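You operate a simulated robot arm through the tools that you are given. There is no shell and no other tool.

The job below is to be done with a simulated robot arm. You get a single attempt, and the scene is never put back.

## Task
Tighten the nut that drips and pump back up to about 3 bar.
Fine: tray under it first; use the spanner that fits, put it back; black knob open to pump, shut afterwards. Where these are worked on the way, their far stop is far enough and under half their travel is too little: black knob.
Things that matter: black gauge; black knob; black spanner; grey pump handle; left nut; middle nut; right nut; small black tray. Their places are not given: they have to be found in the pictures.

The check looks at the end state, three seconds after you hand in, the way a careful person would. Anything else that was tipped, shoved, dropped, spilled or broken makes it a failure.

## Robot
A 6-joint arm with a two-finger gripper, fixed in place. Base frame: the origin is on the floor under the middle of its stand, x ahead of it, y to its left, z up. Lengths are in mm, angles in degrees, forces in N, time in s.
It reaches about 1637 mm from its shoulder. Its first joint turns from -166.0 to 166.0 degrees. Payload 3.43 kg.
Tool frame: the origin (TCP) lies between the finger pads and is the grasp point; the fingertips stand 20 mm ahead of it; z points along the fingers, y is the line along which they close. The gripper opens to 190 mm; its body begins 248 mm behind the TCP.
Orientation is that of the tool frame in the base frame, as a unit quaternion [w, x, y, z]. With the fingers straight down and closing along the base's y, the tool's x points along the base's -x, its y along +y and its z along -z.

## Interface
- The arm moves only by the tool servo_tool. Its argument "rows" is a list of rows, each a list of 7 numbers: the shift along the tool's x, y, z in mm, then the turn, a rotation vector about the tool's x, y, z in degrees, then the closure, from 0 (fully open) to 1 (shut). In form: [[x, y, z, wx, wy, wz, gripper], ...]. A call has 1 to 20 rows; each row is the pose to reach, as a shift and turn from the pose commanded when the call began, along the tool's axes at that moment. Each row takes 0.2 s and may step no farther than 50 mm and 8.6 degrees from the row before; otherwise, or with a gripper value out of range, the whole call is refused. Where a pose cannot be reached the arm comes as near as it can. A force on the tool above 50 N (or 10 N above the force at the start of the call, whichever is more), or a blocked arm, ends the call early, and 0.2 s more pass. The fingers move at their own pace (about 45 mm/s each) and stop on an object; they squeeze with about 33 N. The grip force told is the motor's: it shows also when the fingers shut on nothing. Time passes only in rows, and 0.2 s behind the last, so rows that repeat a pose let the fingers close. The reply holds the time, the measured pose of the TCP, the force on the tool along the base axes, the opening and the grip force, in the units named above and with some noise, with the torque about the TCP (base axes, N m) and any sound that the robot's microphone picked up.
- Cameras (640 x 400 px; columns grow to the right, rows downward): "scene" is fixed at [49.8, 498.1, 1451.2]; the picture's right is [-0.26, -0.97, 0.00], its down [-0.28, 0.08, -0.96] and it looks along [0.92, -0.24, -0.29] (base axes); focal length 340 px, centre (320, 200). "wrist" rides on the gripper at [70, -8, -288] in the tool frame; the picture's right is [0.12, 0.99, 0.00], its down [-0.96, 0.11, -0.25] and it looks along [-0.25, 0.03, 0.97] (tool axes); focal length 261 px, centre (320, 200).
- get_image(camera): a new picture of that camera. The clock stands still meanwhile.
- lift_body(by): slides the trunk up (or, below 0, down) by that many mm; the arm rides with it, the base frame stays. It gives what a move gives, with no picture.
- pixel_to_xyz(camera, pixels): for up to 12 pixels [column, row] of the newest picture of that camera ("zoom" is the newest enlarged one), the place [x, y, z] in the base frame of the surface seen there, good to about 2 mm. The clock stands still meanwhile.
- inspect(camera, box): a new picture of the part [left, top, right, bottom] of that camera's present view, enlarged. The clock stands still meanwhile.
- sign_off(): hands the job in; it is judged then, once.

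Open the gripper and draw the arm clear of the work before you hand the job in, unless the task says otherwise.

The tools are called after "Request:" by a JSON object that holds its "fn" and its "kwargs". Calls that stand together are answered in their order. servo_tool: Moves the arm, as the interface text tells. Its arguments: {"type":"object","properties":{"rows":{"type":"array","items":{"type":"array","items":{"type":"number"}}}},"required":["rows"]} The other tools are called the same way: lift_body (by) moves the trunk up or down; get_image (camera) takes a picture; pixel_to_xyz (camera, pixels) gives the place of the surface under pixels of a picture; inspect (camera, box) takes an enlarged picture of a part of a camera's view; sign_off () hands the job in.

At the start:

```text
t: 0.0
position: [579.1, 113.9, 1316.7]
orientation: [0.001, 0.0, 1.0, 0.0]
wrist_force: [0.6, 0.2, 0.2]
ft_torque: [0.02, -0.02, 0.03]
finger_gap: 189.8
gripper_force: 0.0
trunk travel left (down, up): [-175.0, 65.0]
```

scene: 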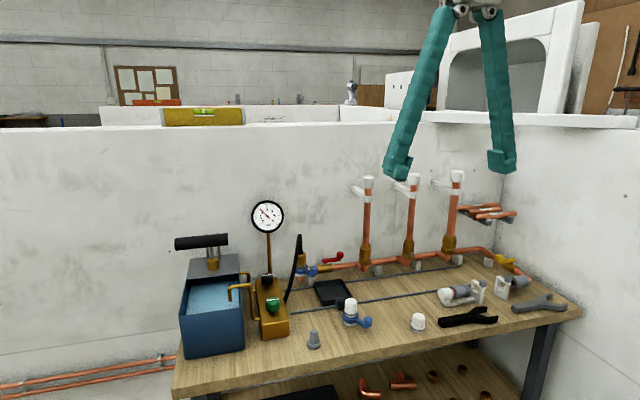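
wrist: 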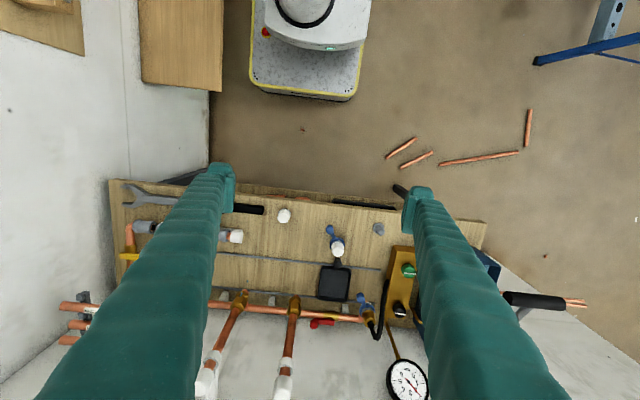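

The first pictures show a bench with a pump on the left (gauge at about 267,216), three pipes with nuts, a tray (333,292) and spanners (467,316 and 538,303). I zoom in on the parts of interest.

Request:
{"fn": "inspect", "kwargs": {"camera": "scene", "box": [160, 180, 320, 360]}}

Request:
{"fn": "inspect", "kwargs": {"camera": "scene", "box": [300, 160, 480, 290]}}

Request:
{"fn": "inspect", "kwargs": {"camera": "scene", "box": [420, 230, 590, 340]}}

Request:
{"fn": "inspect", "kwargs": {"camera": "wrist", "box": [180, 170, 420, 400]}}

```text
2.22 times, centred on (240, 270) of scene
```

zoom: 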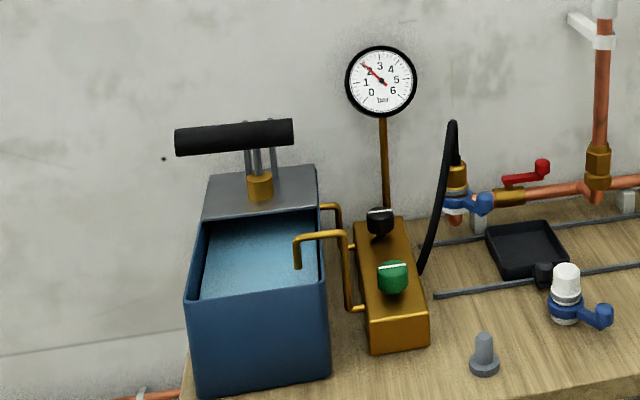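

```text
3.08 times, centred on (390, 225) of scene
```

zoom: 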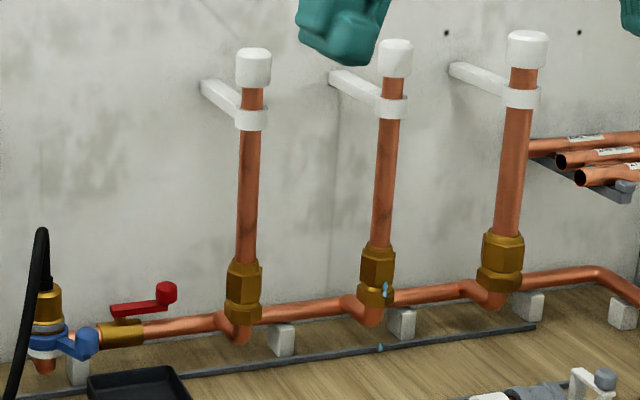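

```text
3.64 times, centred on (505, 285) of scene
```

zoom: 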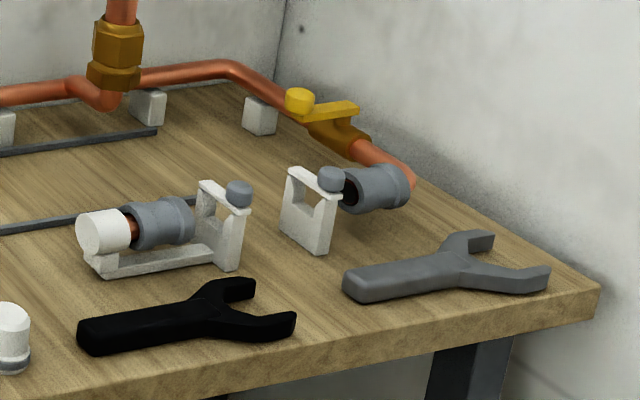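

```text
1.74 times, centred on (300, 285) of wrist
```

zoom: 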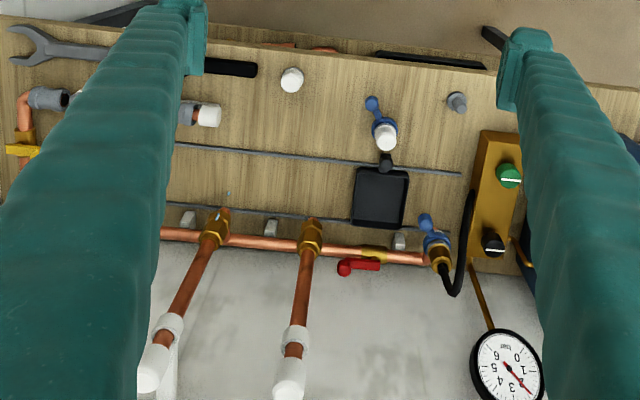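

A blue drop hangs at the middle nut (zoom 385,288) with another on the bench below it. I measure the places of the main things from the scene picture.

Request:
{"fn": "get_image", "kwargs": {"camera": "scene"}}

Request:
{"fn": "pixel_to_xyz", "kwargs": {"camera": "scene", "pixels": [[366, 244], [407, 245], [450, 243], [333, 293], [347, 273], [443, 322], [495, 320], [515, 310], [565, 308], [267, 216], [268, 280], [272, 304]]}}

Request:
{"fn": "inspect", "kwargs": {"camera": "scene", "box": [370, 220, 450, 270]}}

```text
taken
```

scene: 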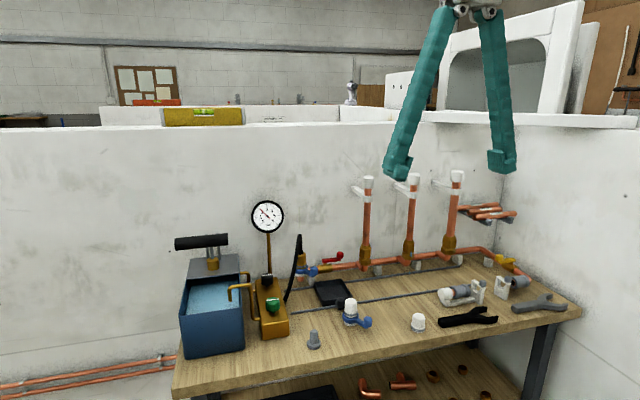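

```text
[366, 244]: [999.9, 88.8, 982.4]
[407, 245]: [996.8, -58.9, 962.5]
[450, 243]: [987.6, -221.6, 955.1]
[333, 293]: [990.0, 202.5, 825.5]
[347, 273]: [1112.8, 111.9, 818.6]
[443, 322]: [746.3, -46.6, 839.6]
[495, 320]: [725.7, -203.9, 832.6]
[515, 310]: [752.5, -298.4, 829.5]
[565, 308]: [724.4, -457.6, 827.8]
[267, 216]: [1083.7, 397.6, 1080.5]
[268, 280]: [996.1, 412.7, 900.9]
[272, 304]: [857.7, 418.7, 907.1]
```

```text
8.00 times, centred on (410, 245) of scene
```

zoom: 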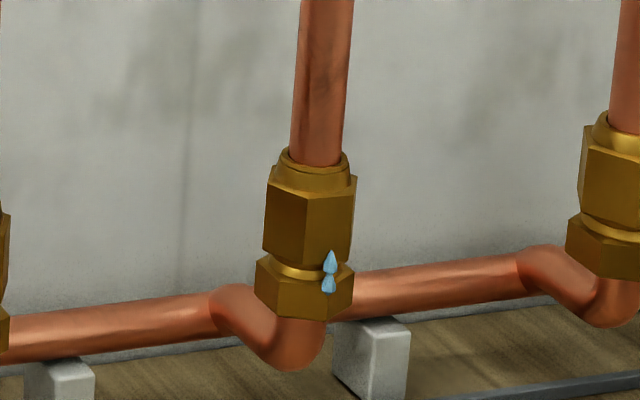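

The drop sits on the middle nut's lower edge, so the middle nut drips. I now zoom on each spanner and nut to compare jaw widths, and on the tray.

Request:
{"fn": "inspect", "kwargs": {"camera": "scene", "box": [430, 295, 510, 345]}}

Request:
{"fn": "inspect", "kwargs": {"camera": "scene", "box": [500, 280, 580, 330]}}

Request:
{"fn": "inspect", "kwargs": {"camera": "scene", "box": [290, 260, 386, 320]}}

Request:
{"fn": "inspect", "kwargs": {"camera": "scene", "box": [240, 190, 296, 240]}}

```text
8.00 times, centred on (470, 320) of scene
```

zoom: 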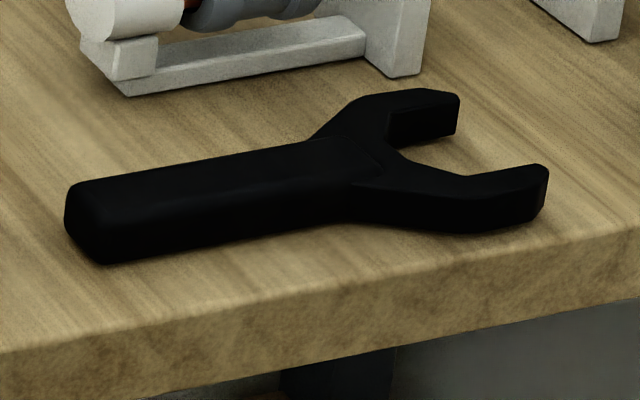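

```text
8.00 times, centred on (540, 305) of scene
```

zoom: 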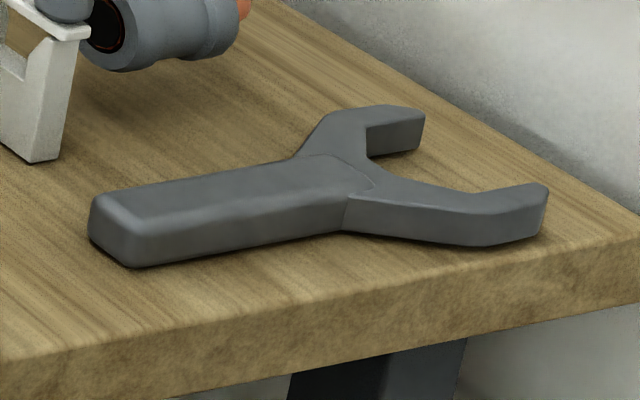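

```text
6.67 times, centred on (338, 290) of scene
```

zoom: 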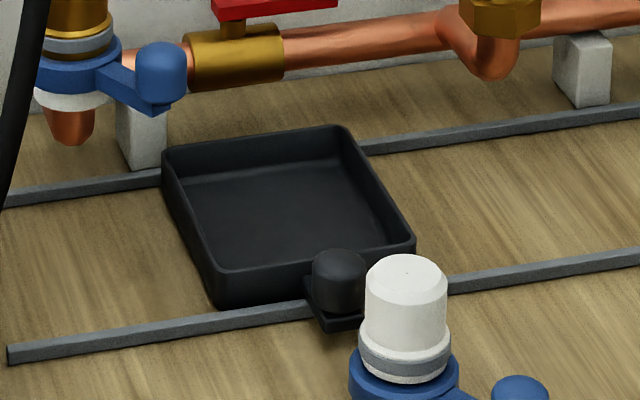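

```text
8.00 times, centred on (268, 215) of scene
```

zoom: 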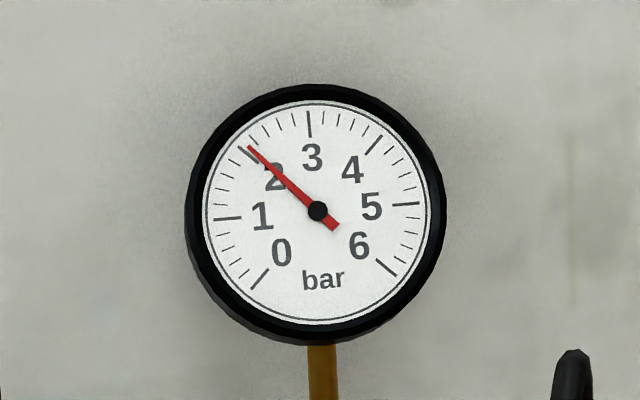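

The gauge shows about 2.0 bar; the tray sits between two rails with a knob at its front, and a white/blue tap stands near its path. I measure points on the tray, rails, tap and nut.

Request:
{"fn": "inspect", "kwargs": {"camera": "scene", "box": [290, 260, 386, 320]}}

Request:
{"fn": "pixel_to_xyz", "kwargs": {"camera": "zoom", "pixels": [[167, 150], [345, 128], [412, 238], [215, 275], [340, 258], [325, 318], [365, 290], [445, 300], [408, 262], [520, 390], [100, 345], [560, 270]]}}

Request:
{"fn": "pixel_to_xyz", "kwargs": {"camera": "zoom", "pixels": [[350, 395], [405, 345], [30, 195], [550, 125], [290, 210], [580, 80], [230, 65], [490, 70], [400, 40], [20, 352]]}}

```text
6.67 times, centred on (338, 290) of scene
```

zoom: 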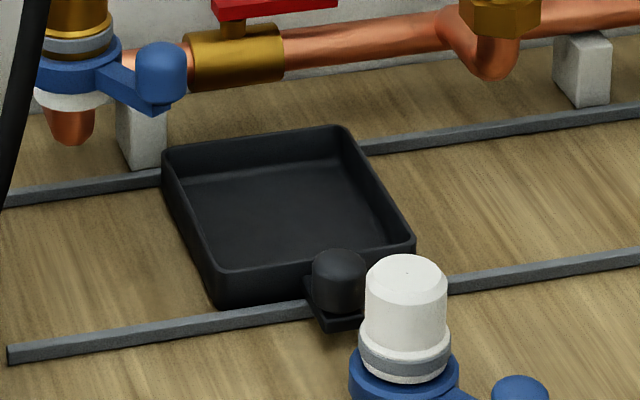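

```text
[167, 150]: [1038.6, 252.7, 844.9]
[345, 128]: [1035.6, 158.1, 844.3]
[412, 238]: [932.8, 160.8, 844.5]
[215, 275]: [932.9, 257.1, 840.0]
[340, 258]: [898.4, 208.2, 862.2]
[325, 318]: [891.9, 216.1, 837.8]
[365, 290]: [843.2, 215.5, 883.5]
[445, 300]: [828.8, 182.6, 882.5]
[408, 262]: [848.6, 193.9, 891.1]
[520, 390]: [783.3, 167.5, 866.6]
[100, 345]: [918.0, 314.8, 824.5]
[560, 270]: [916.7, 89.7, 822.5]
```

```text
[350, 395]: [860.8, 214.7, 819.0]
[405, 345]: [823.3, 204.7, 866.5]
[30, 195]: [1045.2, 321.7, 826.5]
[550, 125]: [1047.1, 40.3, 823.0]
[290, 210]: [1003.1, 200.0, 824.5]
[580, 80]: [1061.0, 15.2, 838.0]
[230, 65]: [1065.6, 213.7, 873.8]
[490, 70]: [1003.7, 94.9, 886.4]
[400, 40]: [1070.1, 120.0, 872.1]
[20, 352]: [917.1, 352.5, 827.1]
```

The tray spans x 932–1036, y 160–255 with its knob near (893, 208), and the tap sits in front at x below 862. I measure the bracket near the tray's end place, the nuts, and the riser tops.

Request:
{"fn": "inspect", "kwargs": {"camera": "scene", "box": [400, 260, 528, 340]}}

Request:
{"fn": "pixel_to_xyz", "kwargs": {"camera": "zoom", "pixels": [[200, 185], [215, 160], [225, 225], [340, 195], [390, 120], [405, 190], [90, 285], [90, 355], [475, 135], [480, 190], [590, 130], [260, 150]]}}

Request:
{"fn": "pixel_to_xyz", "kwargs": {"camera": "scene", "pixels": [[368, 178], [412, 178], [456, 174], [367, 195], [412, 192], [456, 187], [366, 215], [411, 215], [454, 212], [391, 196], [408, 258], [366, 257]]}}

```text
5.00 times, centred on (464, 300) of scene
```

zoom: 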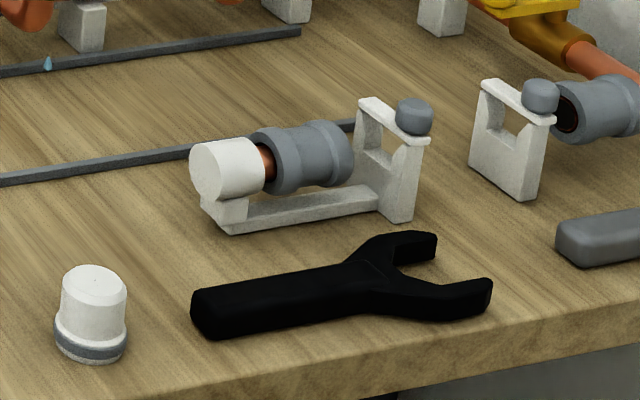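

```text
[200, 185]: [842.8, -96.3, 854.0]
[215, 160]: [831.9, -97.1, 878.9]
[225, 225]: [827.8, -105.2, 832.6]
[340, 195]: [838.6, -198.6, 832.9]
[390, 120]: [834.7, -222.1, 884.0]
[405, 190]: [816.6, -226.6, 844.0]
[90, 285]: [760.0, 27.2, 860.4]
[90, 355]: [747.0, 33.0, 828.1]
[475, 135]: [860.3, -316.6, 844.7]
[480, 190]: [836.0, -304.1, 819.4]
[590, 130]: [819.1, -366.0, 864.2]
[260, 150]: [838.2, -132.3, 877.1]
```

```text
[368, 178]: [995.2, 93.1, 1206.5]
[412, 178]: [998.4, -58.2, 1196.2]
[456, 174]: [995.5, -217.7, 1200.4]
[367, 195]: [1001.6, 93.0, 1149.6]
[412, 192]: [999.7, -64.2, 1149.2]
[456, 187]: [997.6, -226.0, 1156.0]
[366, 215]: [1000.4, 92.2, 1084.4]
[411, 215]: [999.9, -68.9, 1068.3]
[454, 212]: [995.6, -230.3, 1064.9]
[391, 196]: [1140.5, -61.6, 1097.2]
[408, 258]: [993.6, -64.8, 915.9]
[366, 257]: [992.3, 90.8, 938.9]
```

The risers stand at x≈1010, y≈91, −65, −226 with caps up to z≈1215, and the bracket at x≈816–855 leaves the tray knob's path clear. I zoom on the manifold knobs and pump handle.

Request:
{"fn": "inspect", "kwargs": {"camera": "scene", "box": [236, 260, 300, 345]}}

Request:
{"fn": "pixel_to_xyz", "kwargs": {"camera": "zoom", "pixels": [[260, 60], [263, 95], [290, 70], [280, 205], [250, 190], [330, 300], [330, 365]]}}

Request:
{"fn": "inspect", "kwargs": {"camera": "scene", "box": [165, 220, 255, 290]}}

Request:
{"fn": "pixel_to_xyz", "kwargs": {"camera": "zoom", "pixels": [[80, 155], [240, 125], [430, 110], [310, 160], [340, 200], [385, 200], [340, 290], [300, 300], [440, 300]]}}

```text
4.71 times, centred on (268, 302) of scene
```

zoom: 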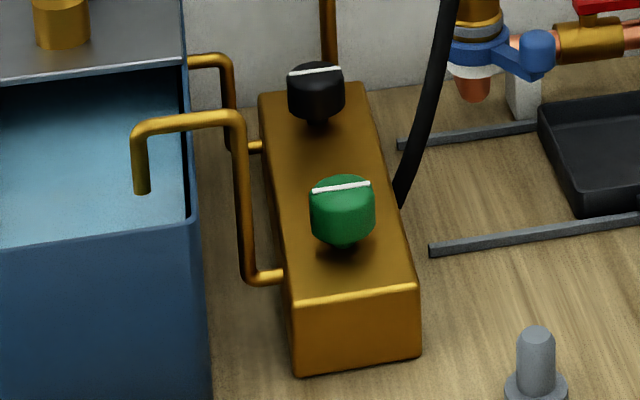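

```text
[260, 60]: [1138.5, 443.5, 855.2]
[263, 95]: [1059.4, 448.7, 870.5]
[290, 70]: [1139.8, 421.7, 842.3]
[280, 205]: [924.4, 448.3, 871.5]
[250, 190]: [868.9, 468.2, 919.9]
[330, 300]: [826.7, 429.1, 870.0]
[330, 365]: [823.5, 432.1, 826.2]
```

```text
5.71 times, centred on (210, 255) of scene
```

zoom: 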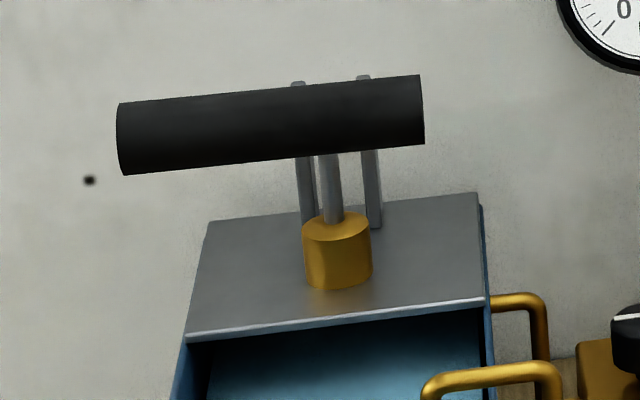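

```text
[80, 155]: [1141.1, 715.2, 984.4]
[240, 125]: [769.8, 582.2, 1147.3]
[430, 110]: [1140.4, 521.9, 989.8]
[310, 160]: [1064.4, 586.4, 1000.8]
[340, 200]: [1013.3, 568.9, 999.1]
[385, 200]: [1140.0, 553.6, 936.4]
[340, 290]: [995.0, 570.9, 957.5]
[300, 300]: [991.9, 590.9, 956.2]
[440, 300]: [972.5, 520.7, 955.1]
```

The pump's black grip seems to be at (770, 582, 1147), a lever coming forward from uprights at x≈1064. I check it from the wrist camera.

Request:
{"fn": "inspect", "kwargs": {"camera": "wrist", "box": [440, 230, 640, 355]}}

Request:
{"fn": "inspect", "kwargs": {"camera": "wrist", "box": [100, 170, 260, 270]}}

```text
3.20 times, centred on (540, 292) of wrist
```

zoom: 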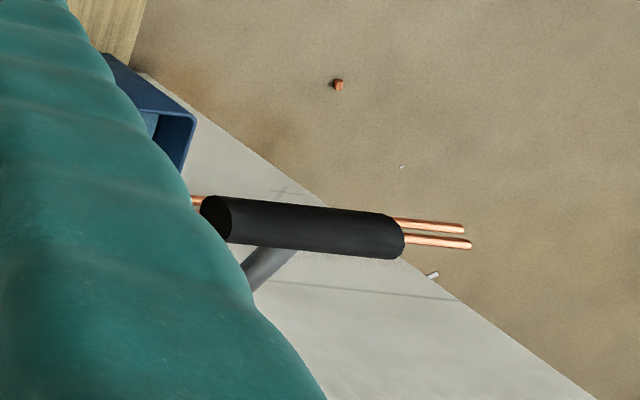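

```text
4.00 times, centred on (180, 220) of wrist
```

zoom: 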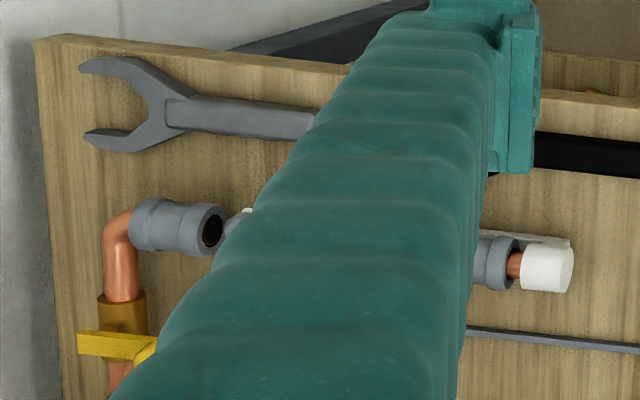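

I move the open gripper to above the front right of the bench, where nothing is tall, to look down on the spanners with the wrist camera.

Request:
{"fn": "servo_tool", "kwargs": {"rows": [[-6, -26.4, 26.7, 0, 0, 0, 0], [-12, -52.8, 53.4, 0, 0, 0, 0], [-18, -79.2, 80.1, 0, 0, 0, 0], [-24, -105.6, 106.8, 0, 0, 0, 0], [-30, -132, 133.5, 0, 0, 0, 0], [-36, -158.4, 160.2, 0, 0, 0, 0], [-42, -184.8, 186.9, 0, 0, 0, 0], [-48, -211.2, 213.6, 0, 0, 0, 0], [-54, -237.6, 240.3, 0, 0, 0, 0], [-60, -264, 267, 0, 0, 0, 0], [-60, -264, 267, 0, 0, 0, 0]]}}

Request:
{"fn": "get_image", "kwargs": {"camera": "wrist"}}

Request:
{"fn": "get_image", "kwargs": {"camera": "scene"}}

```text
t: 2.4
position: [636.5, -150.9, 1049.0]
orientation: [-0.001, -0.001, 1.0, -0.001]
wrist_force: [-0.2, 0.2, -1.0]
ft_torque: [-0.02, 0.07, -0.01]
finger_gap: 189.9
gripper_force: 0.0
trunk travel left (down, up): [-175.0, 65.0]
```

```text
taken
```

wrist: 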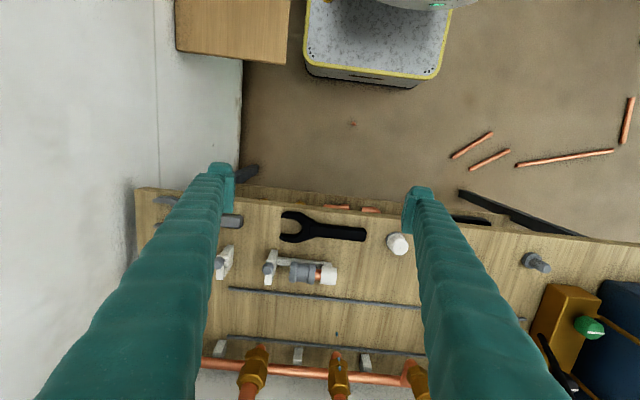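

```text
taken
```

scene: 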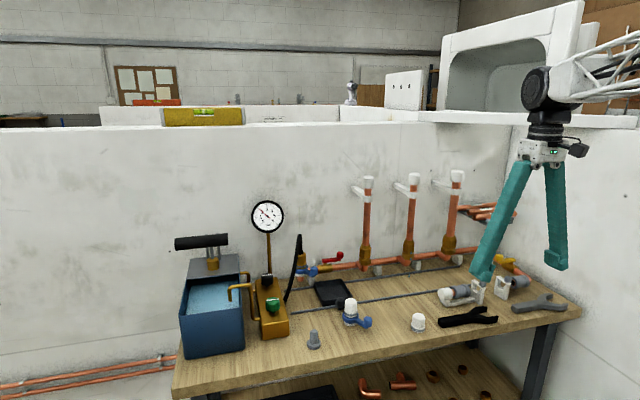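

The black spanner is fully visible at wrist (280–366, 212–243). I zoom on it and on the nuts from this viewpoint and measure jaws and hex flats.

Request:
{"fn": "inspect", "kwargs": {"camera": "wrist", "box": [264, 195, 384, 270]}}

Request:
{"fn": "pixel_to_xyz", "kwargs": {"camera": "zoom", "pixels": [[112, 95], [112, 228], [120, 123], [122, 200], [215, 130], [215, 200], [300, 130], [520, 185], [520, 245], [540, 215], [160, 165], [400, 190]]}}

Request:
{"fn": "inspect", "kwargs": {"camera": "wrist", "box": [210, 325, 450, 400]}}

```text
5.33 times, centred on (324, 232) of wrist
```

zoom: 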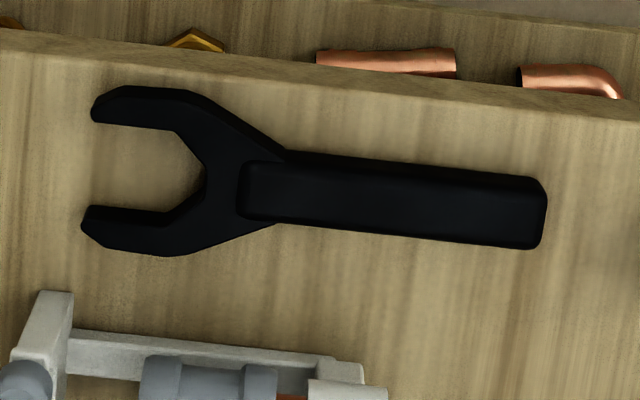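

```text
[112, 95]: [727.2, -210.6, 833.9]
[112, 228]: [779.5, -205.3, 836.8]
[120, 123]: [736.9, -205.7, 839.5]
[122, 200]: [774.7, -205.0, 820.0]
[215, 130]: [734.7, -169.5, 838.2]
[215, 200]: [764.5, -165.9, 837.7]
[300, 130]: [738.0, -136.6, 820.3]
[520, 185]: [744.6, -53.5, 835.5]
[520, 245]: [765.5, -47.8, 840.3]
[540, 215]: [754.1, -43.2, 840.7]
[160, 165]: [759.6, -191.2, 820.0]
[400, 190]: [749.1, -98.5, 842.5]
```

```text
2.67 times, centred on (330, 362) of wrist
```

zoom: 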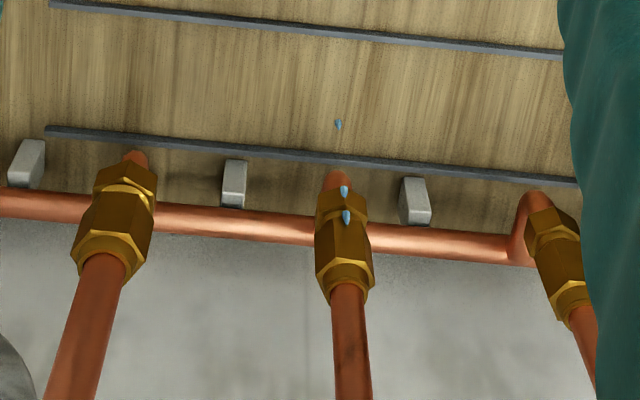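

Drops fall from the front of the middle nut. I zoom harder on the black spanner's jaw and on the middle nut to compare widths.

Request:
{"fn": "inspect", "kwargs": {"camera": "wrist", "box": [276, 206, 324, 246]}}

Request:
{"fn": "pixel_to_xyz", "kwargs": {"camera": "zoom", "pixels": [[200, 60], [200, 175], [200, 360], [180, 390], [200, 430], [120, 130], [120, 330], [330, 240], [300, 240], [350, 240], [200, 200], [200, 330]]}}

Request:
{"fn": "inspect", "kwargs": {"camera": "wrist", "box": [314, 345, 362, 385]}}

```text
10.00 times, centred on (300, 226) of wrist
```

zoom: 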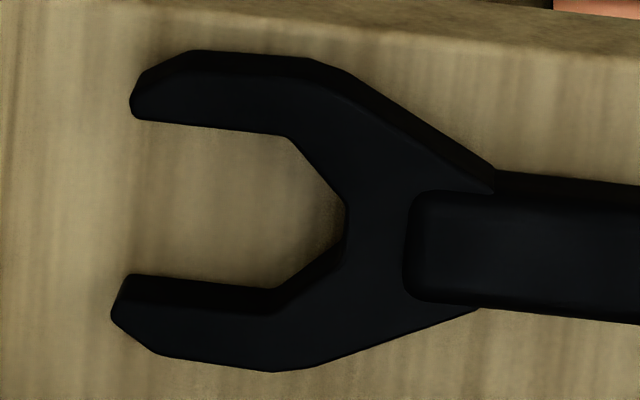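

```text
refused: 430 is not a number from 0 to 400
```

```text
10.00 times, centred on (338, 365) of wrist
```

zoom: 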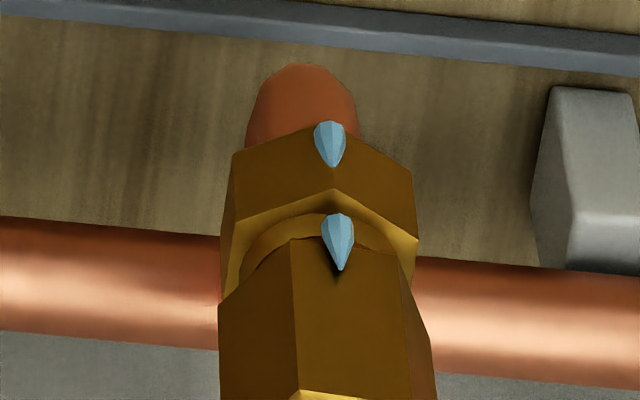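

I measure points along both jaw arms of the black spanner and look at the grey one's jaw as well for comparison.

Request:
{"fn": "inspect", "kwargs": {"camera": "wrist", "box": [276, 206, 324, 236]}}

Request:
{"fn": "pixel_to_xyz", "kwargs": {"camera": "zoom", "pixels": [[150, 100], [250, 112], [280, 120], [150, 330], [250, 345], [135, 370], [250, 320], [320, 220], [365, 240], [500, 230], [200, 200]]}}

Request:
{"fn": "inspect", "kwargs": {"camera": "scene", "box": [390, 225, 430, 265]}}

Request:
{"fn": "pixel_to_xyz", "kwargs": {"camera": "zoom", "pixels": [[232, 100], [228, 195], [180, 150], [290, 150], [330, 150], [240, 150], [215, 250], [270, 250], [250, 310], [260, 60]]}}

```text
13.33 times, centred on (300, 221) of wrist
```

zoom: 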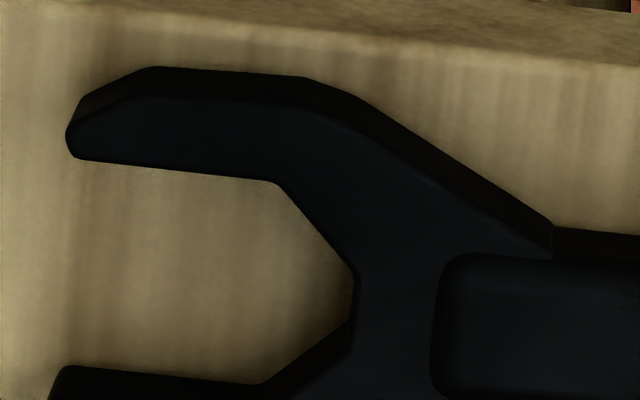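

```text
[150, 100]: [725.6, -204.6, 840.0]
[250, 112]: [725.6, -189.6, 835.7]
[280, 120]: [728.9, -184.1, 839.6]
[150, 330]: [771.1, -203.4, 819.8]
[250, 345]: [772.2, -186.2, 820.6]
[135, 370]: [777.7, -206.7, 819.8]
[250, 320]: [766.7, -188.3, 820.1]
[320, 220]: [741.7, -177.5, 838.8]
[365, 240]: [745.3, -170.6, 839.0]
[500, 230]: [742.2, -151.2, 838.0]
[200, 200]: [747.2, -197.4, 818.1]
```

```text
10.00 times, centred on (410, 245) of scene
```

zoom: 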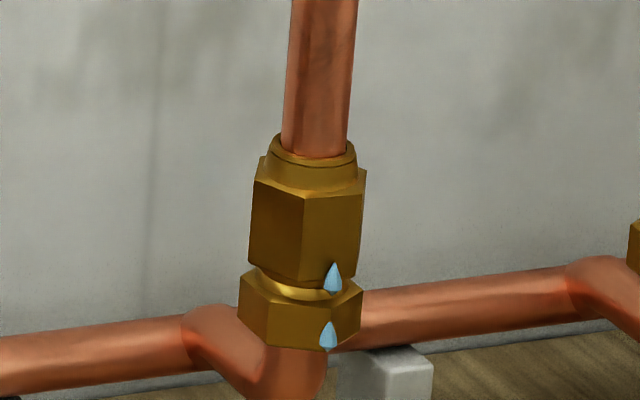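

```text
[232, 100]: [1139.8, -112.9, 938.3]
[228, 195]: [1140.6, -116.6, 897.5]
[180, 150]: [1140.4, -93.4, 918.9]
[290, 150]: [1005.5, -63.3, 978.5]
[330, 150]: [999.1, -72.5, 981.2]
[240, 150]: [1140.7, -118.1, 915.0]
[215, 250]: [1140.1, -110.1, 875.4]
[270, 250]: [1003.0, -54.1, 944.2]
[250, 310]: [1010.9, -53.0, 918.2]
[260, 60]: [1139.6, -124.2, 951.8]
```

The jaw gap comes out near 40 mm, the middle nut about 39 mm across flats, the right nut nearer 48, so the black spanner fits. Now the tray: I move above its knob at (893, 208), partly closing the fingers, and look again.

Request:
{"fn": "servo_tool", "kwargs": {"rows": [[-25.6, 35.9, 4.9, 0, 0, 0, 0.65], [-51.2, 71.8, 9.8, 0, 0, 0, 0.65], [-76.8, 107.7, 14.7, 0, 0, 0, 0.65], [-102.4, 143.6, 19.6, 0, 0, 0, 0.65], [-128, 179.5, 24.5, 0, 0, 0, 0.65], [-153.6, 215.4, 29.4, 0, 0, 0, 0.65], [-179.2, 251.3, 34.3, 0, 0, 0, 0.65], [-204.8, 287.2, 39.2, 0, 0, 0, 0.65], [-230.4, 323.1, 44.1, 0, 0, 0, 0.65], [-256, 359, 49, 0, 0, 0, 0.65], [-256, 359, 49, 0, 0, 0, 0.65]]}}

Request:
{"fn": "get_image", "kwargs": {"camera": "wrist"}}

Request:
{"fn": "get_image", "kwargs": {"camera": "scene"}}

```text
t: 4.8
position: [895.4, 211.1, 1000.2]
orientation: [0.0, 0.001, 1.0, 0.0]
wrist_force: [0.3, 0.0, -0.8]
ft_torque: [-0.03, 0.04, -0.03]
finger_gap: 66.5
gripper_force: 0.1
trunk travel left (down, up): [-175.0, 65.0]
```

```text
taken
```

wrist: 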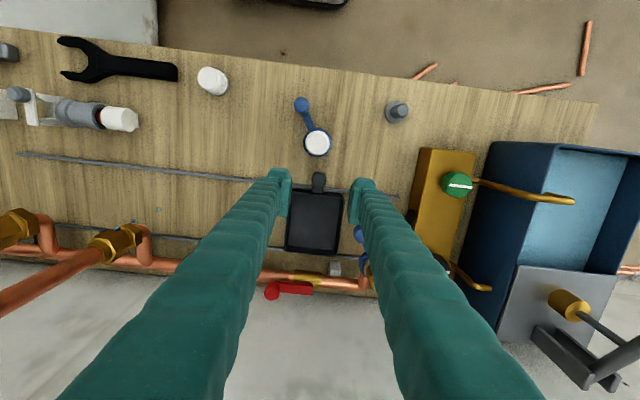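

```text
taken
```

scene: 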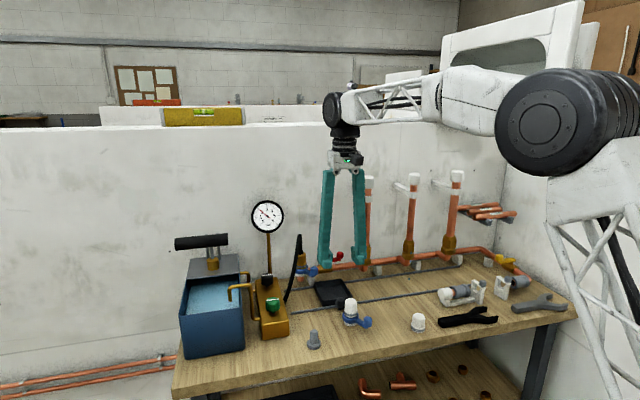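

The gripper hangs right above the tray knob (wrist 319,182). I zoom to measure knob, tap and finger width.

Request:
{"fn": "inspect", "kwargs": {"camera": "wrist", "box": [260, 90, 388, 170]}}

Request:
{"fn": "inspect", "kwargs": {"camera": "wrist", "box": [260, 165, 388, 260]}}

Request:
{"fn": "pixel_to_xyz", "kwargs": {"camera": "wrist", "pixels": [[319, 182], [314, 176], [325, 176], [317, 145], [317, 157], [303, 142], [331, 142], [273, 180], [290, 180], [280, 215], [355, 190], [374, 185]]}}

Request:
{"fn": "pixel_to_xyz", "kwargs": {"camera": "wrist", "pixels": [[292, 192], [343, 193], [336, 255], [290, 249], [315, 220], [330, 192], [302, 105], [330, 152], [305, 152], [318, 190]]}}

```text
5.00 times, centred on (324, 130) of wrist
```

zoom: 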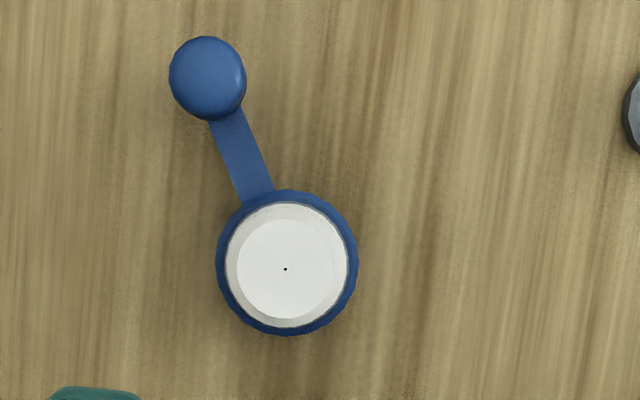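

```text
4.21 times, centred on (324, 212) of wrist
```

zoom: 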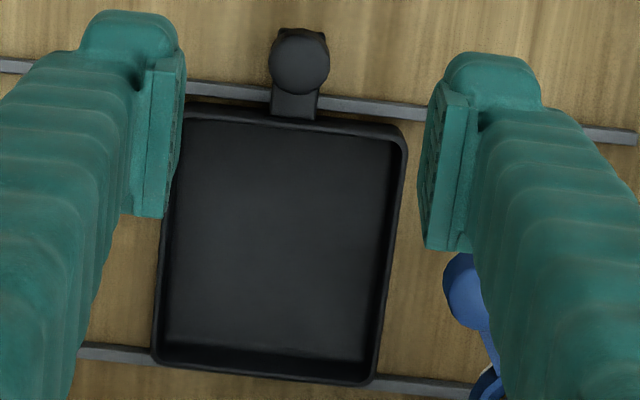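

```text
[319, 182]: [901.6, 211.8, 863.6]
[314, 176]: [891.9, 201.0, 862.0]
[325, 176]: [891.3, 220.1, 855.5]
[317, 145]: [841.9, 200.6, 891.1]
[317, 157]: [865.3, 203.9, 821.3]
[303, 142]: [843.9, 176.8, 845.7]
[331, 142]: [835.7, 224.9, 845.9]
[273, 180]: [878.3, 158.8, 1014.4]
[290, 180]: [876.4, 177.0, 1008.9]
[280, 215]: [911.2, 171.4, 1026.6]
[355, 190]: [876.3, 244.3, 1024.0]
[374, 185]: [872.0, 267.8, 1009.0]
```

```text
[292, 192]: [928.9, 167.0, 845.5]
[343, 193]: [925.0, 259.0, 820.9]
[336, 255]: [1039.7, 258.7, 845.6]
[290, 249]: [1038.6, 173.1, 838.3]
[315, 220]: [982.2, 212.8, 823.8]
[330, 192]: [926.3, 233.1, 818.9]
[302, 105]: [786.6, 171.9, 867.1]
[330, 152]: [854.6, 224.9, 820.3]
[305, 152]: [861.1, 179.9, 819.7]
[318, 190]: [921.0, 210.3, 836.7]
```

Knob: centre about (896, 211), radius 12, top z 864; fingers are about ±20 mm wide along x, leaving ~10 mm to tap and tray wall at x≈898. I measure the drop line and bracket edge for the slide length.

Request:
{"fn": "inspect", "kwargs": {"camera": "wrist", "box": [60, 200, 180, 290]}}

Request:
{"fn": "pixel_to_xyz", "kwargs": {"camera": "wrist", "pixels": [[118, 130], [131, 130], [100, 132], [30, 152], [110, 238], [130, 243], [108, 258], [90, 245], [143, 236], [60, 160]]}}

Request:
{"fn": "inspect", "kwargs": {"camera": "scene", "box": [390, 225, 430, 265]}}

Request:
{"fn": "pixel_to_xyz", "kwargs": {"camera": "zoom", "pixels": [[333, 282], [328, 338], [305, 210], [305, 270], [265, 200], [345, 200], [355, 260], [275, 265], [300, 320], [310, 185], [260, 345], [315, 380]]}}

```text
4.44 times, centred on (120, 245) of wrist
```

zoom: 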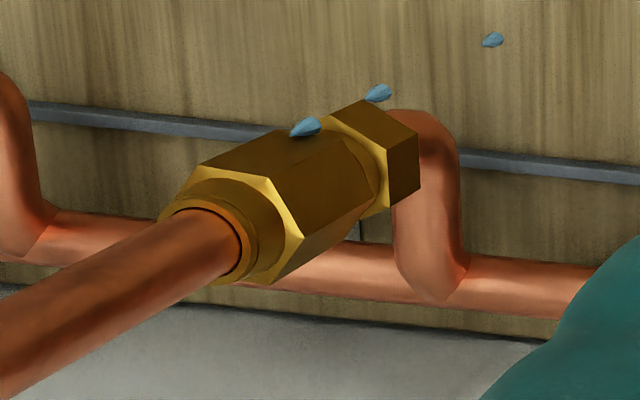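

```text
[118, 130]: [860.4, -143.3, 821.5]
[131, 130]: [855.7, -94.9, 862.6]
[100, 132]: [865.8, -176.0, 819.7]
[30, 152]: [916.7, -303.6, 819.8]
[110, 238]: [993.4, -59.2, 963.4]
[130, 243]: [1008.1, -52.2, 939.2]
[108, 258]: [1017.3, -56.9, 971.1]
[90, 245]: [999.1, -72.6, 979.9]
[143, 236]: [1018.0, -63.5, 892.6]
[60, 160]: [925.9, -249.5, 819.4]
```

```text
10.00 times, centred on (410, 245) of scene
```

zoom: 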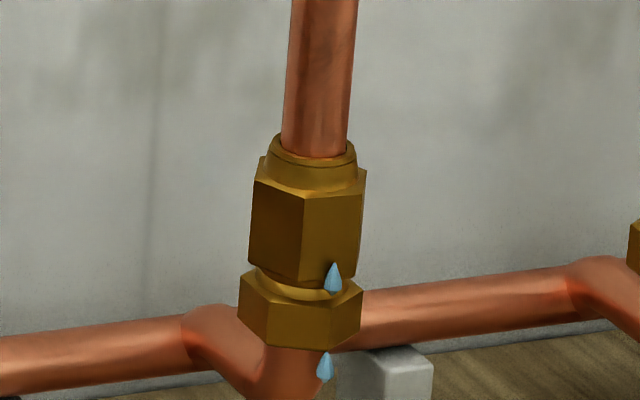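

```text
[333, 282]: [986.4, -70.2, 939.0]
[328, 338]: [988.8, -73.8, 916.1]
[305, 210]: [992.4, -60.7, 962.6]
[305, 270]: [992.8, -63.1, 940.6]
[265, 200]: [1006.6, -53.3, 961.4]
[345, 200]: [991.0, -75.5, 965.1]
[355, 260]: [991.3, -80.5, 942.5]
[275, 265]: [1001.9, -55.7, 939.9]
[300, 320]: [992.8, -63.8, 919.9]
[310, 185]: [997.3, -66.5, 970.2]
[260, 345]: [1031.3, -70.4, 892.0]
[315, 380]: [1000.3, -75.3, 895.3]
```

The nut's axis works out to about (1011, −73), hex z 936–971, a flat facing the robot, and drops fall at about (987, −72). I lower the gripper around the tray knob.

Request:
{"fn": "servo_tool", "kwargs": {"rows": [[-1, 0, 35, 0, 0, 0, 0.65], [-2, 0, 70, 0, 0, 0, 0.65], [-2.6, 0, 105, 0, 0, 0, 0.65], [-2.6, 0, 130, 0, 0, 0, 0.65], [-2.6, 0, 142, 0, 0, 0, 0.65], [-2.6, 0, 142, 0, 0, 0, 0.65]]}}

Request:
{"fn": "get_image", "kwargs": {"camera": "wrist"}}

Request:
{"fn": "inspect", "kwargs": {"camera": "scene", "box": [290, 240, 386, 320]}}

```text
t: 6.2
position: [897.1, 208.4, 858.6]
orientation: [0.0, 0.0, 1.0, 0.0]
wrist_force: [0.3, -0.9, -0.4]
ft_torque: [0.03, 0.02, 0.0]
finger_gap: 66.5
gripper_force: 0.0
trunk travel left (down, up): [-175.0, 65.0]
```

```text
taken
```

wrist: 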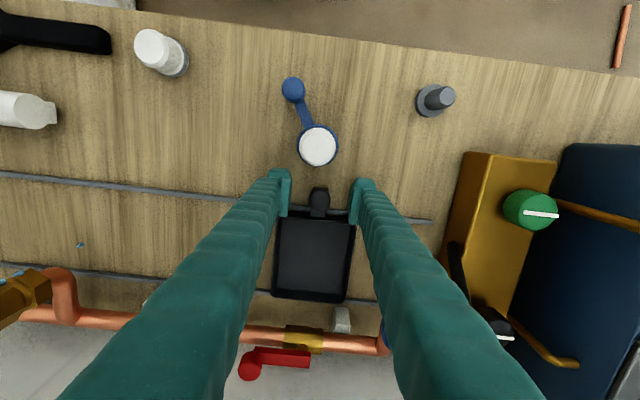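

```text
5.00 times, centred on (338, 280) of scene
```

zoom: 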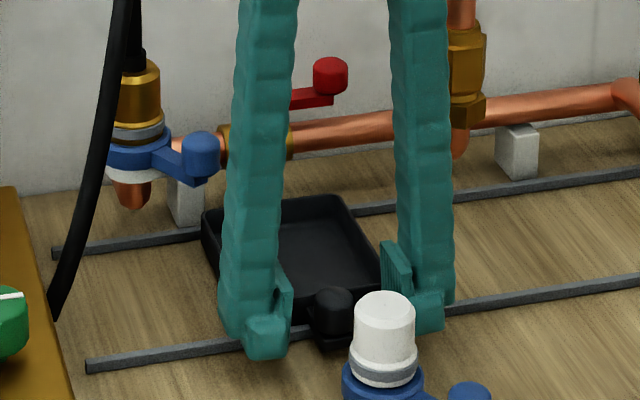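

The fingers straddle the knob cleanly. I close on it.

Request:
{"fn": "servo_tool", "kwargs": {"rows": [[0, 0, 0, 0, 0, 0, 1], [0, 0, 0, 0, 0, 0, 1], [0, 0, 0, 0, 0, 0, 1], [0, 0, 0, 0, 0, 0, 1], [0, 0, 0, 0, 0, 0, 1]]}}

Request:
{"fn": "inspect", "kwargs": {"camera": "wrist", "box": [250, 120, 390, 310]}}

```text
t: 7.4
position: [896.6, 209.8, 858.9]
orientation: [0.0, 0.0, 1.0, 0.0]
wrist_force: [0.5, -0.6, -1.3]
ft_torque: [-0.01, 0.0, 0.05]
finger_gap: 22.6
gripper_force: 45.7
trunk travel left (down, up): [-175.0, 65.0]
```

```text
2.11 times, centred on (320, 215) of wrist
```

zoom: 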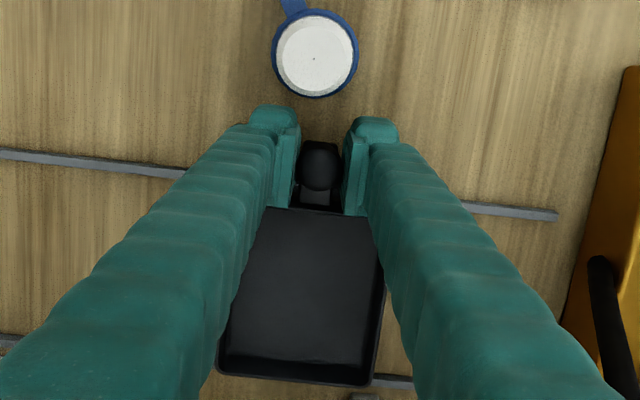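

The knob is gripped (22.6 mm, 45.7 N). I slide the tray along the rails toward −y, in steps of about 20 mm.

Request:
{"fn": "servo_tool", "kwargs": {"rows": [[0, -15, 0, 0, 0, 0, 1], [0, -35, 0, 0, 0, 0, 1], [0, -55, 0, 0, 0, 0, 1], [0, -75, 0, 0, 0, 0, 1], [0, -95, 0, 0, 0, 0, 1], [0, -115, 0, 0, 0, 0, 1], [0, -135, 0, 0, 0, 0, 1], [0, -155, 0, 0, 0, 0, 1], [0, -175, 0, 0, 0, 0, 1], [0, -195, 0, 0, 0, 0, 1], [0, -215, 0, 0, 0, 0, 1], [0, -235, 0, 0, 0, 0, 1], [0, -255, 0, 0, 0, 0, 1], [0, -272, 0, 0, 0, 0, 1], [0, -284, 0, 0, 0, 0, 1], [0, -284, 0, 0, 0, 0, 1]]}}

Request:
{"fn": "get_image", "kwargs": {"camera": "wrist"}}

Request:
{"fn": "get_image", "kwargs": {"camera": "scene"}}

```text
t: 10.8
position: [896.3, -76.8, 858.6]
orientation: [-0.001, 0.001, 1.0, 0.0]
wrist_force: [1.7, -0.7, 24.1]
ft_torque: [0.01, -0.14, -0.01]
finger_gap: 22.8
gripper_force: 45.3
trunk travel left (down, up): [-175.0, 65.0]
```

```text
taken
```

wrist: 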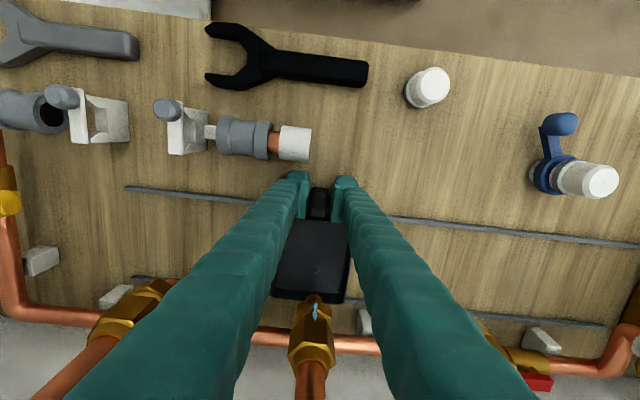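

```text
taken
```

scene: 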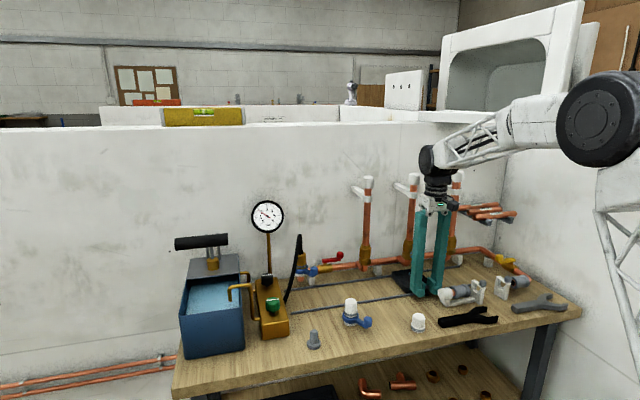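

The tray followed to y≈−77; a 24 N upward load shows in the grip. I release the knob and check the readings and tray.

Request:
{"fn": "servo_tool", "kwargs": {"rows": [[0, 0, 0, 0, 0, 0, 0.9], [0, 0, 0, 0, 0, 0, 0.75], [0, 0, 0, 0, 0, 0, 0.7], [0, 0, 0, 0, 0, 0, 0.7]]}}

Request:
{"fn": "inspect", "kwargs": {"camera": "wrist", "box": [230, 160, 400, 400]}}

Request:
{"fn": "inspect", "kwargs": {"camera": "scene", "box": [370, 220, 470, 310]}}

```text
t: 11.8
position: [896.7, -76.6, 856.9]
orientation: [0.0, 0.0, 1.0, 0.0]
wrist_force: [-0.2, -0.2, -0.2]
ft_torque: [0.02, -0.04, 0.0]
finger_gap: 57.0
gripper_force: 0.1
trunk travel left (down, up): [-175.0, 65.0]
```

```text
1.67 times, centred on (315, 280) of wrist
```

zoom: 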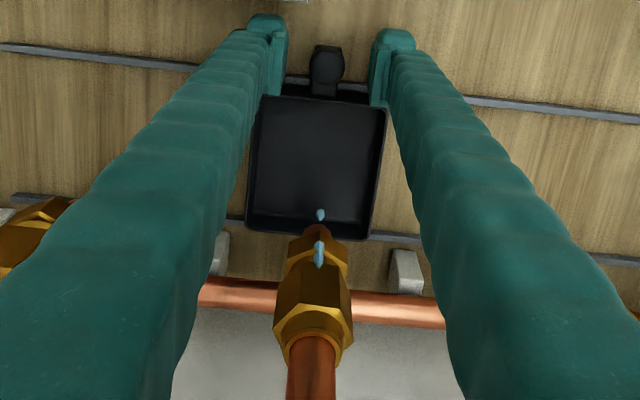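

```text
4.44 times, centred on (420, 265) of scene
```

zoom: 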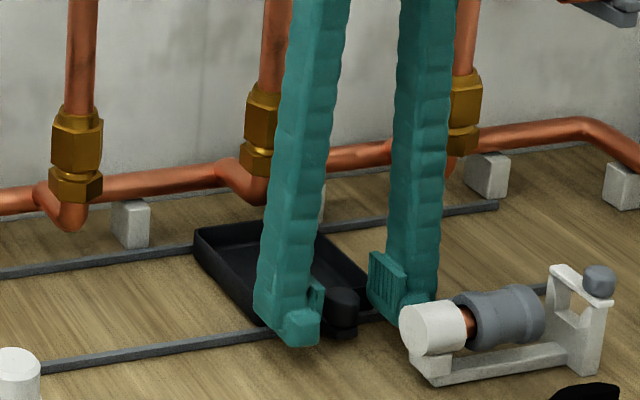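

The tray lies under the dripping nut and the drops fall over it. I lift straight up and measure the nut from here.

Request:
{"fn": "servo_tool", "kwargs": {"rows": [[0, 0, -30, 0, 0, 0, 0.7], [0, 0, -70, 0, 0, 0, 0.7], [0, 0, -110, 0, 0, 0, 0.7], [30, 0, -150, 0, 0, 0, 0.7], [60, 0, -170, 0, 0, 0, 0.7], [90, 0, -180, 0, 0, 0, 0.7], [90, 0, -180, 0, 0, 0, 0.7]]}}

Request:
{"fn": "get_image", "kwargs": {"camera": "wrist"}}

Request:
{"fn": "inspect", "kwargs": {"camera": "scene", "box": [370, 220, 450, 310]}}

```text
t: 13.4
position: [805.8, -75.1, 1040.1]
orientation: [-0.001, 0.0, 1.0, -0.001]
wrist_force: [-0.7, 0.4, 1.0]
ft_torque: [-0.01, -0.04, 0.01]
finger_gap: 57.0
gripper_force: 0.1
trunk travel left (down, up): [-175.0, 65.0]
```

```text
taken
```

wrist: 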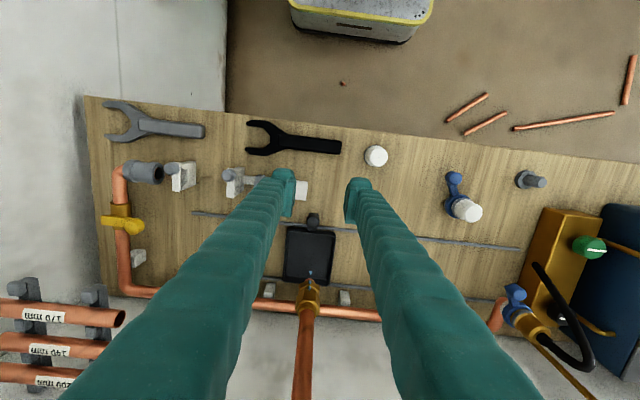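

```text
4.44 times, centred on (410, 265) of scene
```

zoom: 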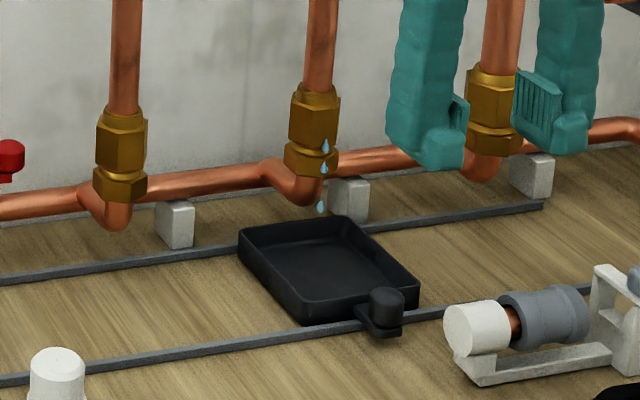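

The tray's centre is right below the drops. Both spanners are visible now; I zoom on each for jaw width and pose.

Request:
{"fn": "inspect", "kwargs": {"camera": "wrist", "box": [236, 105, 352, 170]}}

Request:
{"fn": "pixel_to_xyz", "kwargs": {"camera": "zoom", "pixels": [[60, 100], [70, 243], [175, 160], [230, 165], [560, 190], [575, 245], [560, 215], [400, 205], [300, 160], [280, 235], [150, 110], [150, 240]]}}

Request:
{"fn": "inspect", "kwargs": {"camera": "wrist", "box": [95, 88, 211, 153]}}

Request:
{"fn": "inspect", "kwargs": {"camera": "wrist", "box": [280, 260, 340, 320]}}

Request:
{"fn": "pixel_to_xyz", "kwargs": {"camera": "zoom", "pixels": [[250, 205], [300, 205], [360, 205], [330, 230], [260, 230], [345, 240], [300, 150], [280, 180]]}}

```text
5.52 times, centred on (294, 138) of wrist
```

zoom: 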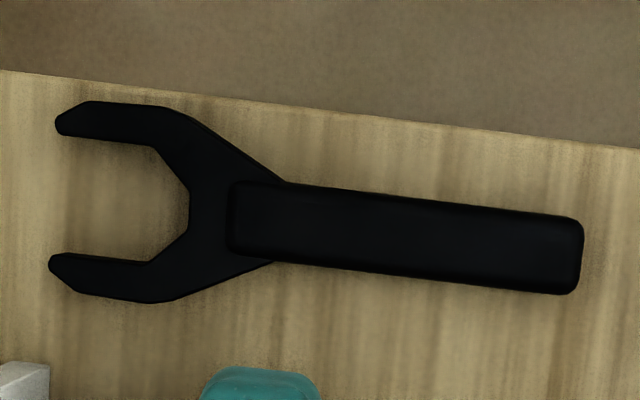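

```text
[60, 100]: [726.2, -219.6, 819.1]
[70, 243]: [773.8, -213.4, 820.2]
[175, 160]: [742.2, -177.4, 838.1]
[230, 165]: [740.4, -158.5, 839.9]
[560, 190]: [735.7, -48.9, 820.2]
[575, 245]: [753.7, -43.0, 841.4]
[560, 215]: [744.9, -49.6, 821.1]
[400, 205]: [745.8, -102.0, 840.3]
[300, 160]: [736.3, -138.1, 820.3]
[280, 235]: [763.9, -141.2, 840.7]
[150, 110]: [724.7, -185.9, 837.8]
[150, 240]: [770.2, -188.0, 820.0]
```

```text
5.52 times, centred on (153, 120) of wrist
```

zoom: 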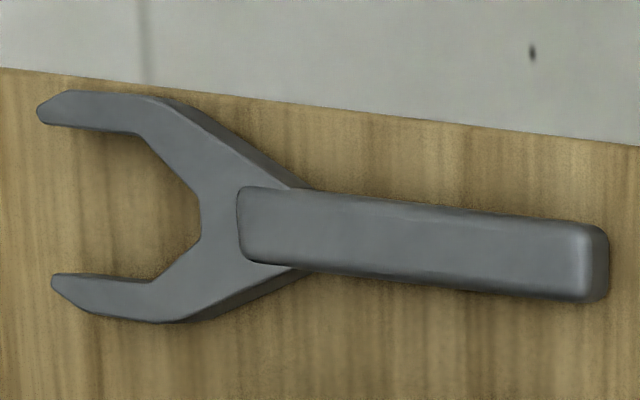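

```text
6.67 times, centred on (310, 290) of wrist
```

zoom: 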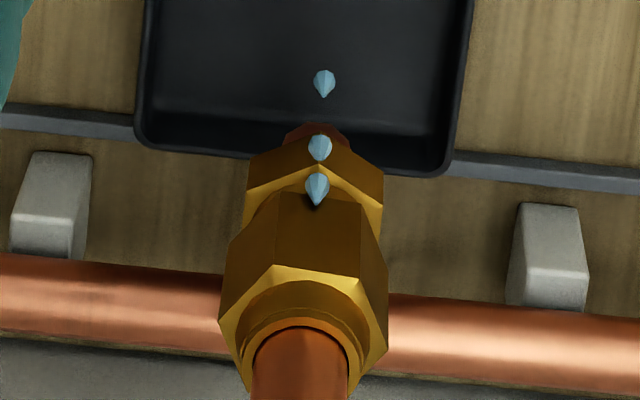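

```text
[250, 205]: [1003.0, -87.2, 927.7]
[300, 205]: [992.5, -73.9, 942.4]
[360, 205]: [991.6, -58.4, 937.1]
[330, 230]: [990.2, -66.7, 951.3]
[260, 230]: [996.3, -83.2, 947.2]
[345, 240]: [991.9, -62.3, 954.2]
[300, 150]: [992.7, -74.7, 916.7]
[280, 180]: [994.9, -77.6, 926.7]
```

The black jaw measures about 39–40 mm (grey about 49), and the nut's robot-side flat is centred at about (991, −70). The black spanner lies along y at x≈760, jaw centre y≈−195, handle end y≈−40. I turn the tool so it closes across the handle and stop above y≈−75.

Request:
{"fn": "servo_tool", "kwargs": {"rows": [[4, 0, 3, 0, 0, 8.1, 0.76], [8, 0, 6, 0, 0, 16.2, 0.76], [12, 0, 10, 0, 0, 24.3, 0.76], [17, 0, 14, 0, 0, 32.4, 0.76], [21, 0, 18, 0, 0, 40.5, 0.76], [25, 0, 22, 0, 0, 48.6, 0.76], [29, 0, 26, 0, 0, 56.7, 0.76], [34, 0, 30, 0, 0, 64.8, 0.76], [38, 0, 34, 0, 0, 72.9, 0.76], [42, 0, 37, 0, 0, 81, 0.76], [46.3, 0, 40, 0, 0, 89.5, 0.76], [46.3, 0, 40, 0, 0, 89.5, 0.76]]}}

Request:
{"fn": "get_image", "kwargs": {"camera": "wrist"}}

Request:
{"fn": "get_image", "kwargs": {"camera": "scene"}}

```text
t: 16.0
position: [760.2, -75.7, 1000.5]
orientation: [0.0, 0.705, 0.71, 0.0]
wrist_force: [-0.2, 0.1, -1.4]
ft_torque: [-0.04, 0.01, 0.02]
finger_gap: 45.9
gripper_force: 0.0
trunk travel left (down, up): [-175.0, 65.0]
```

```text
taken
```

wrist: 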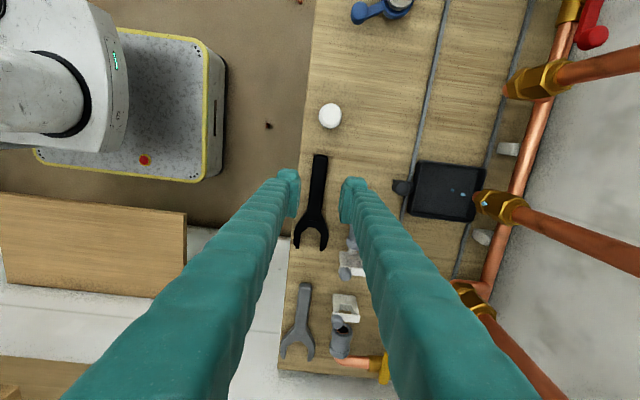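

```text
taken
```

scene: 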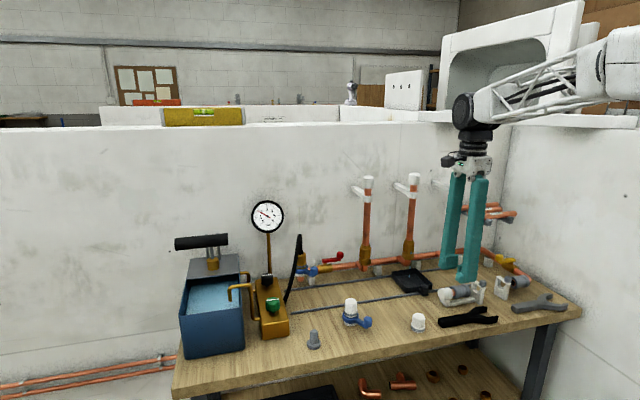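

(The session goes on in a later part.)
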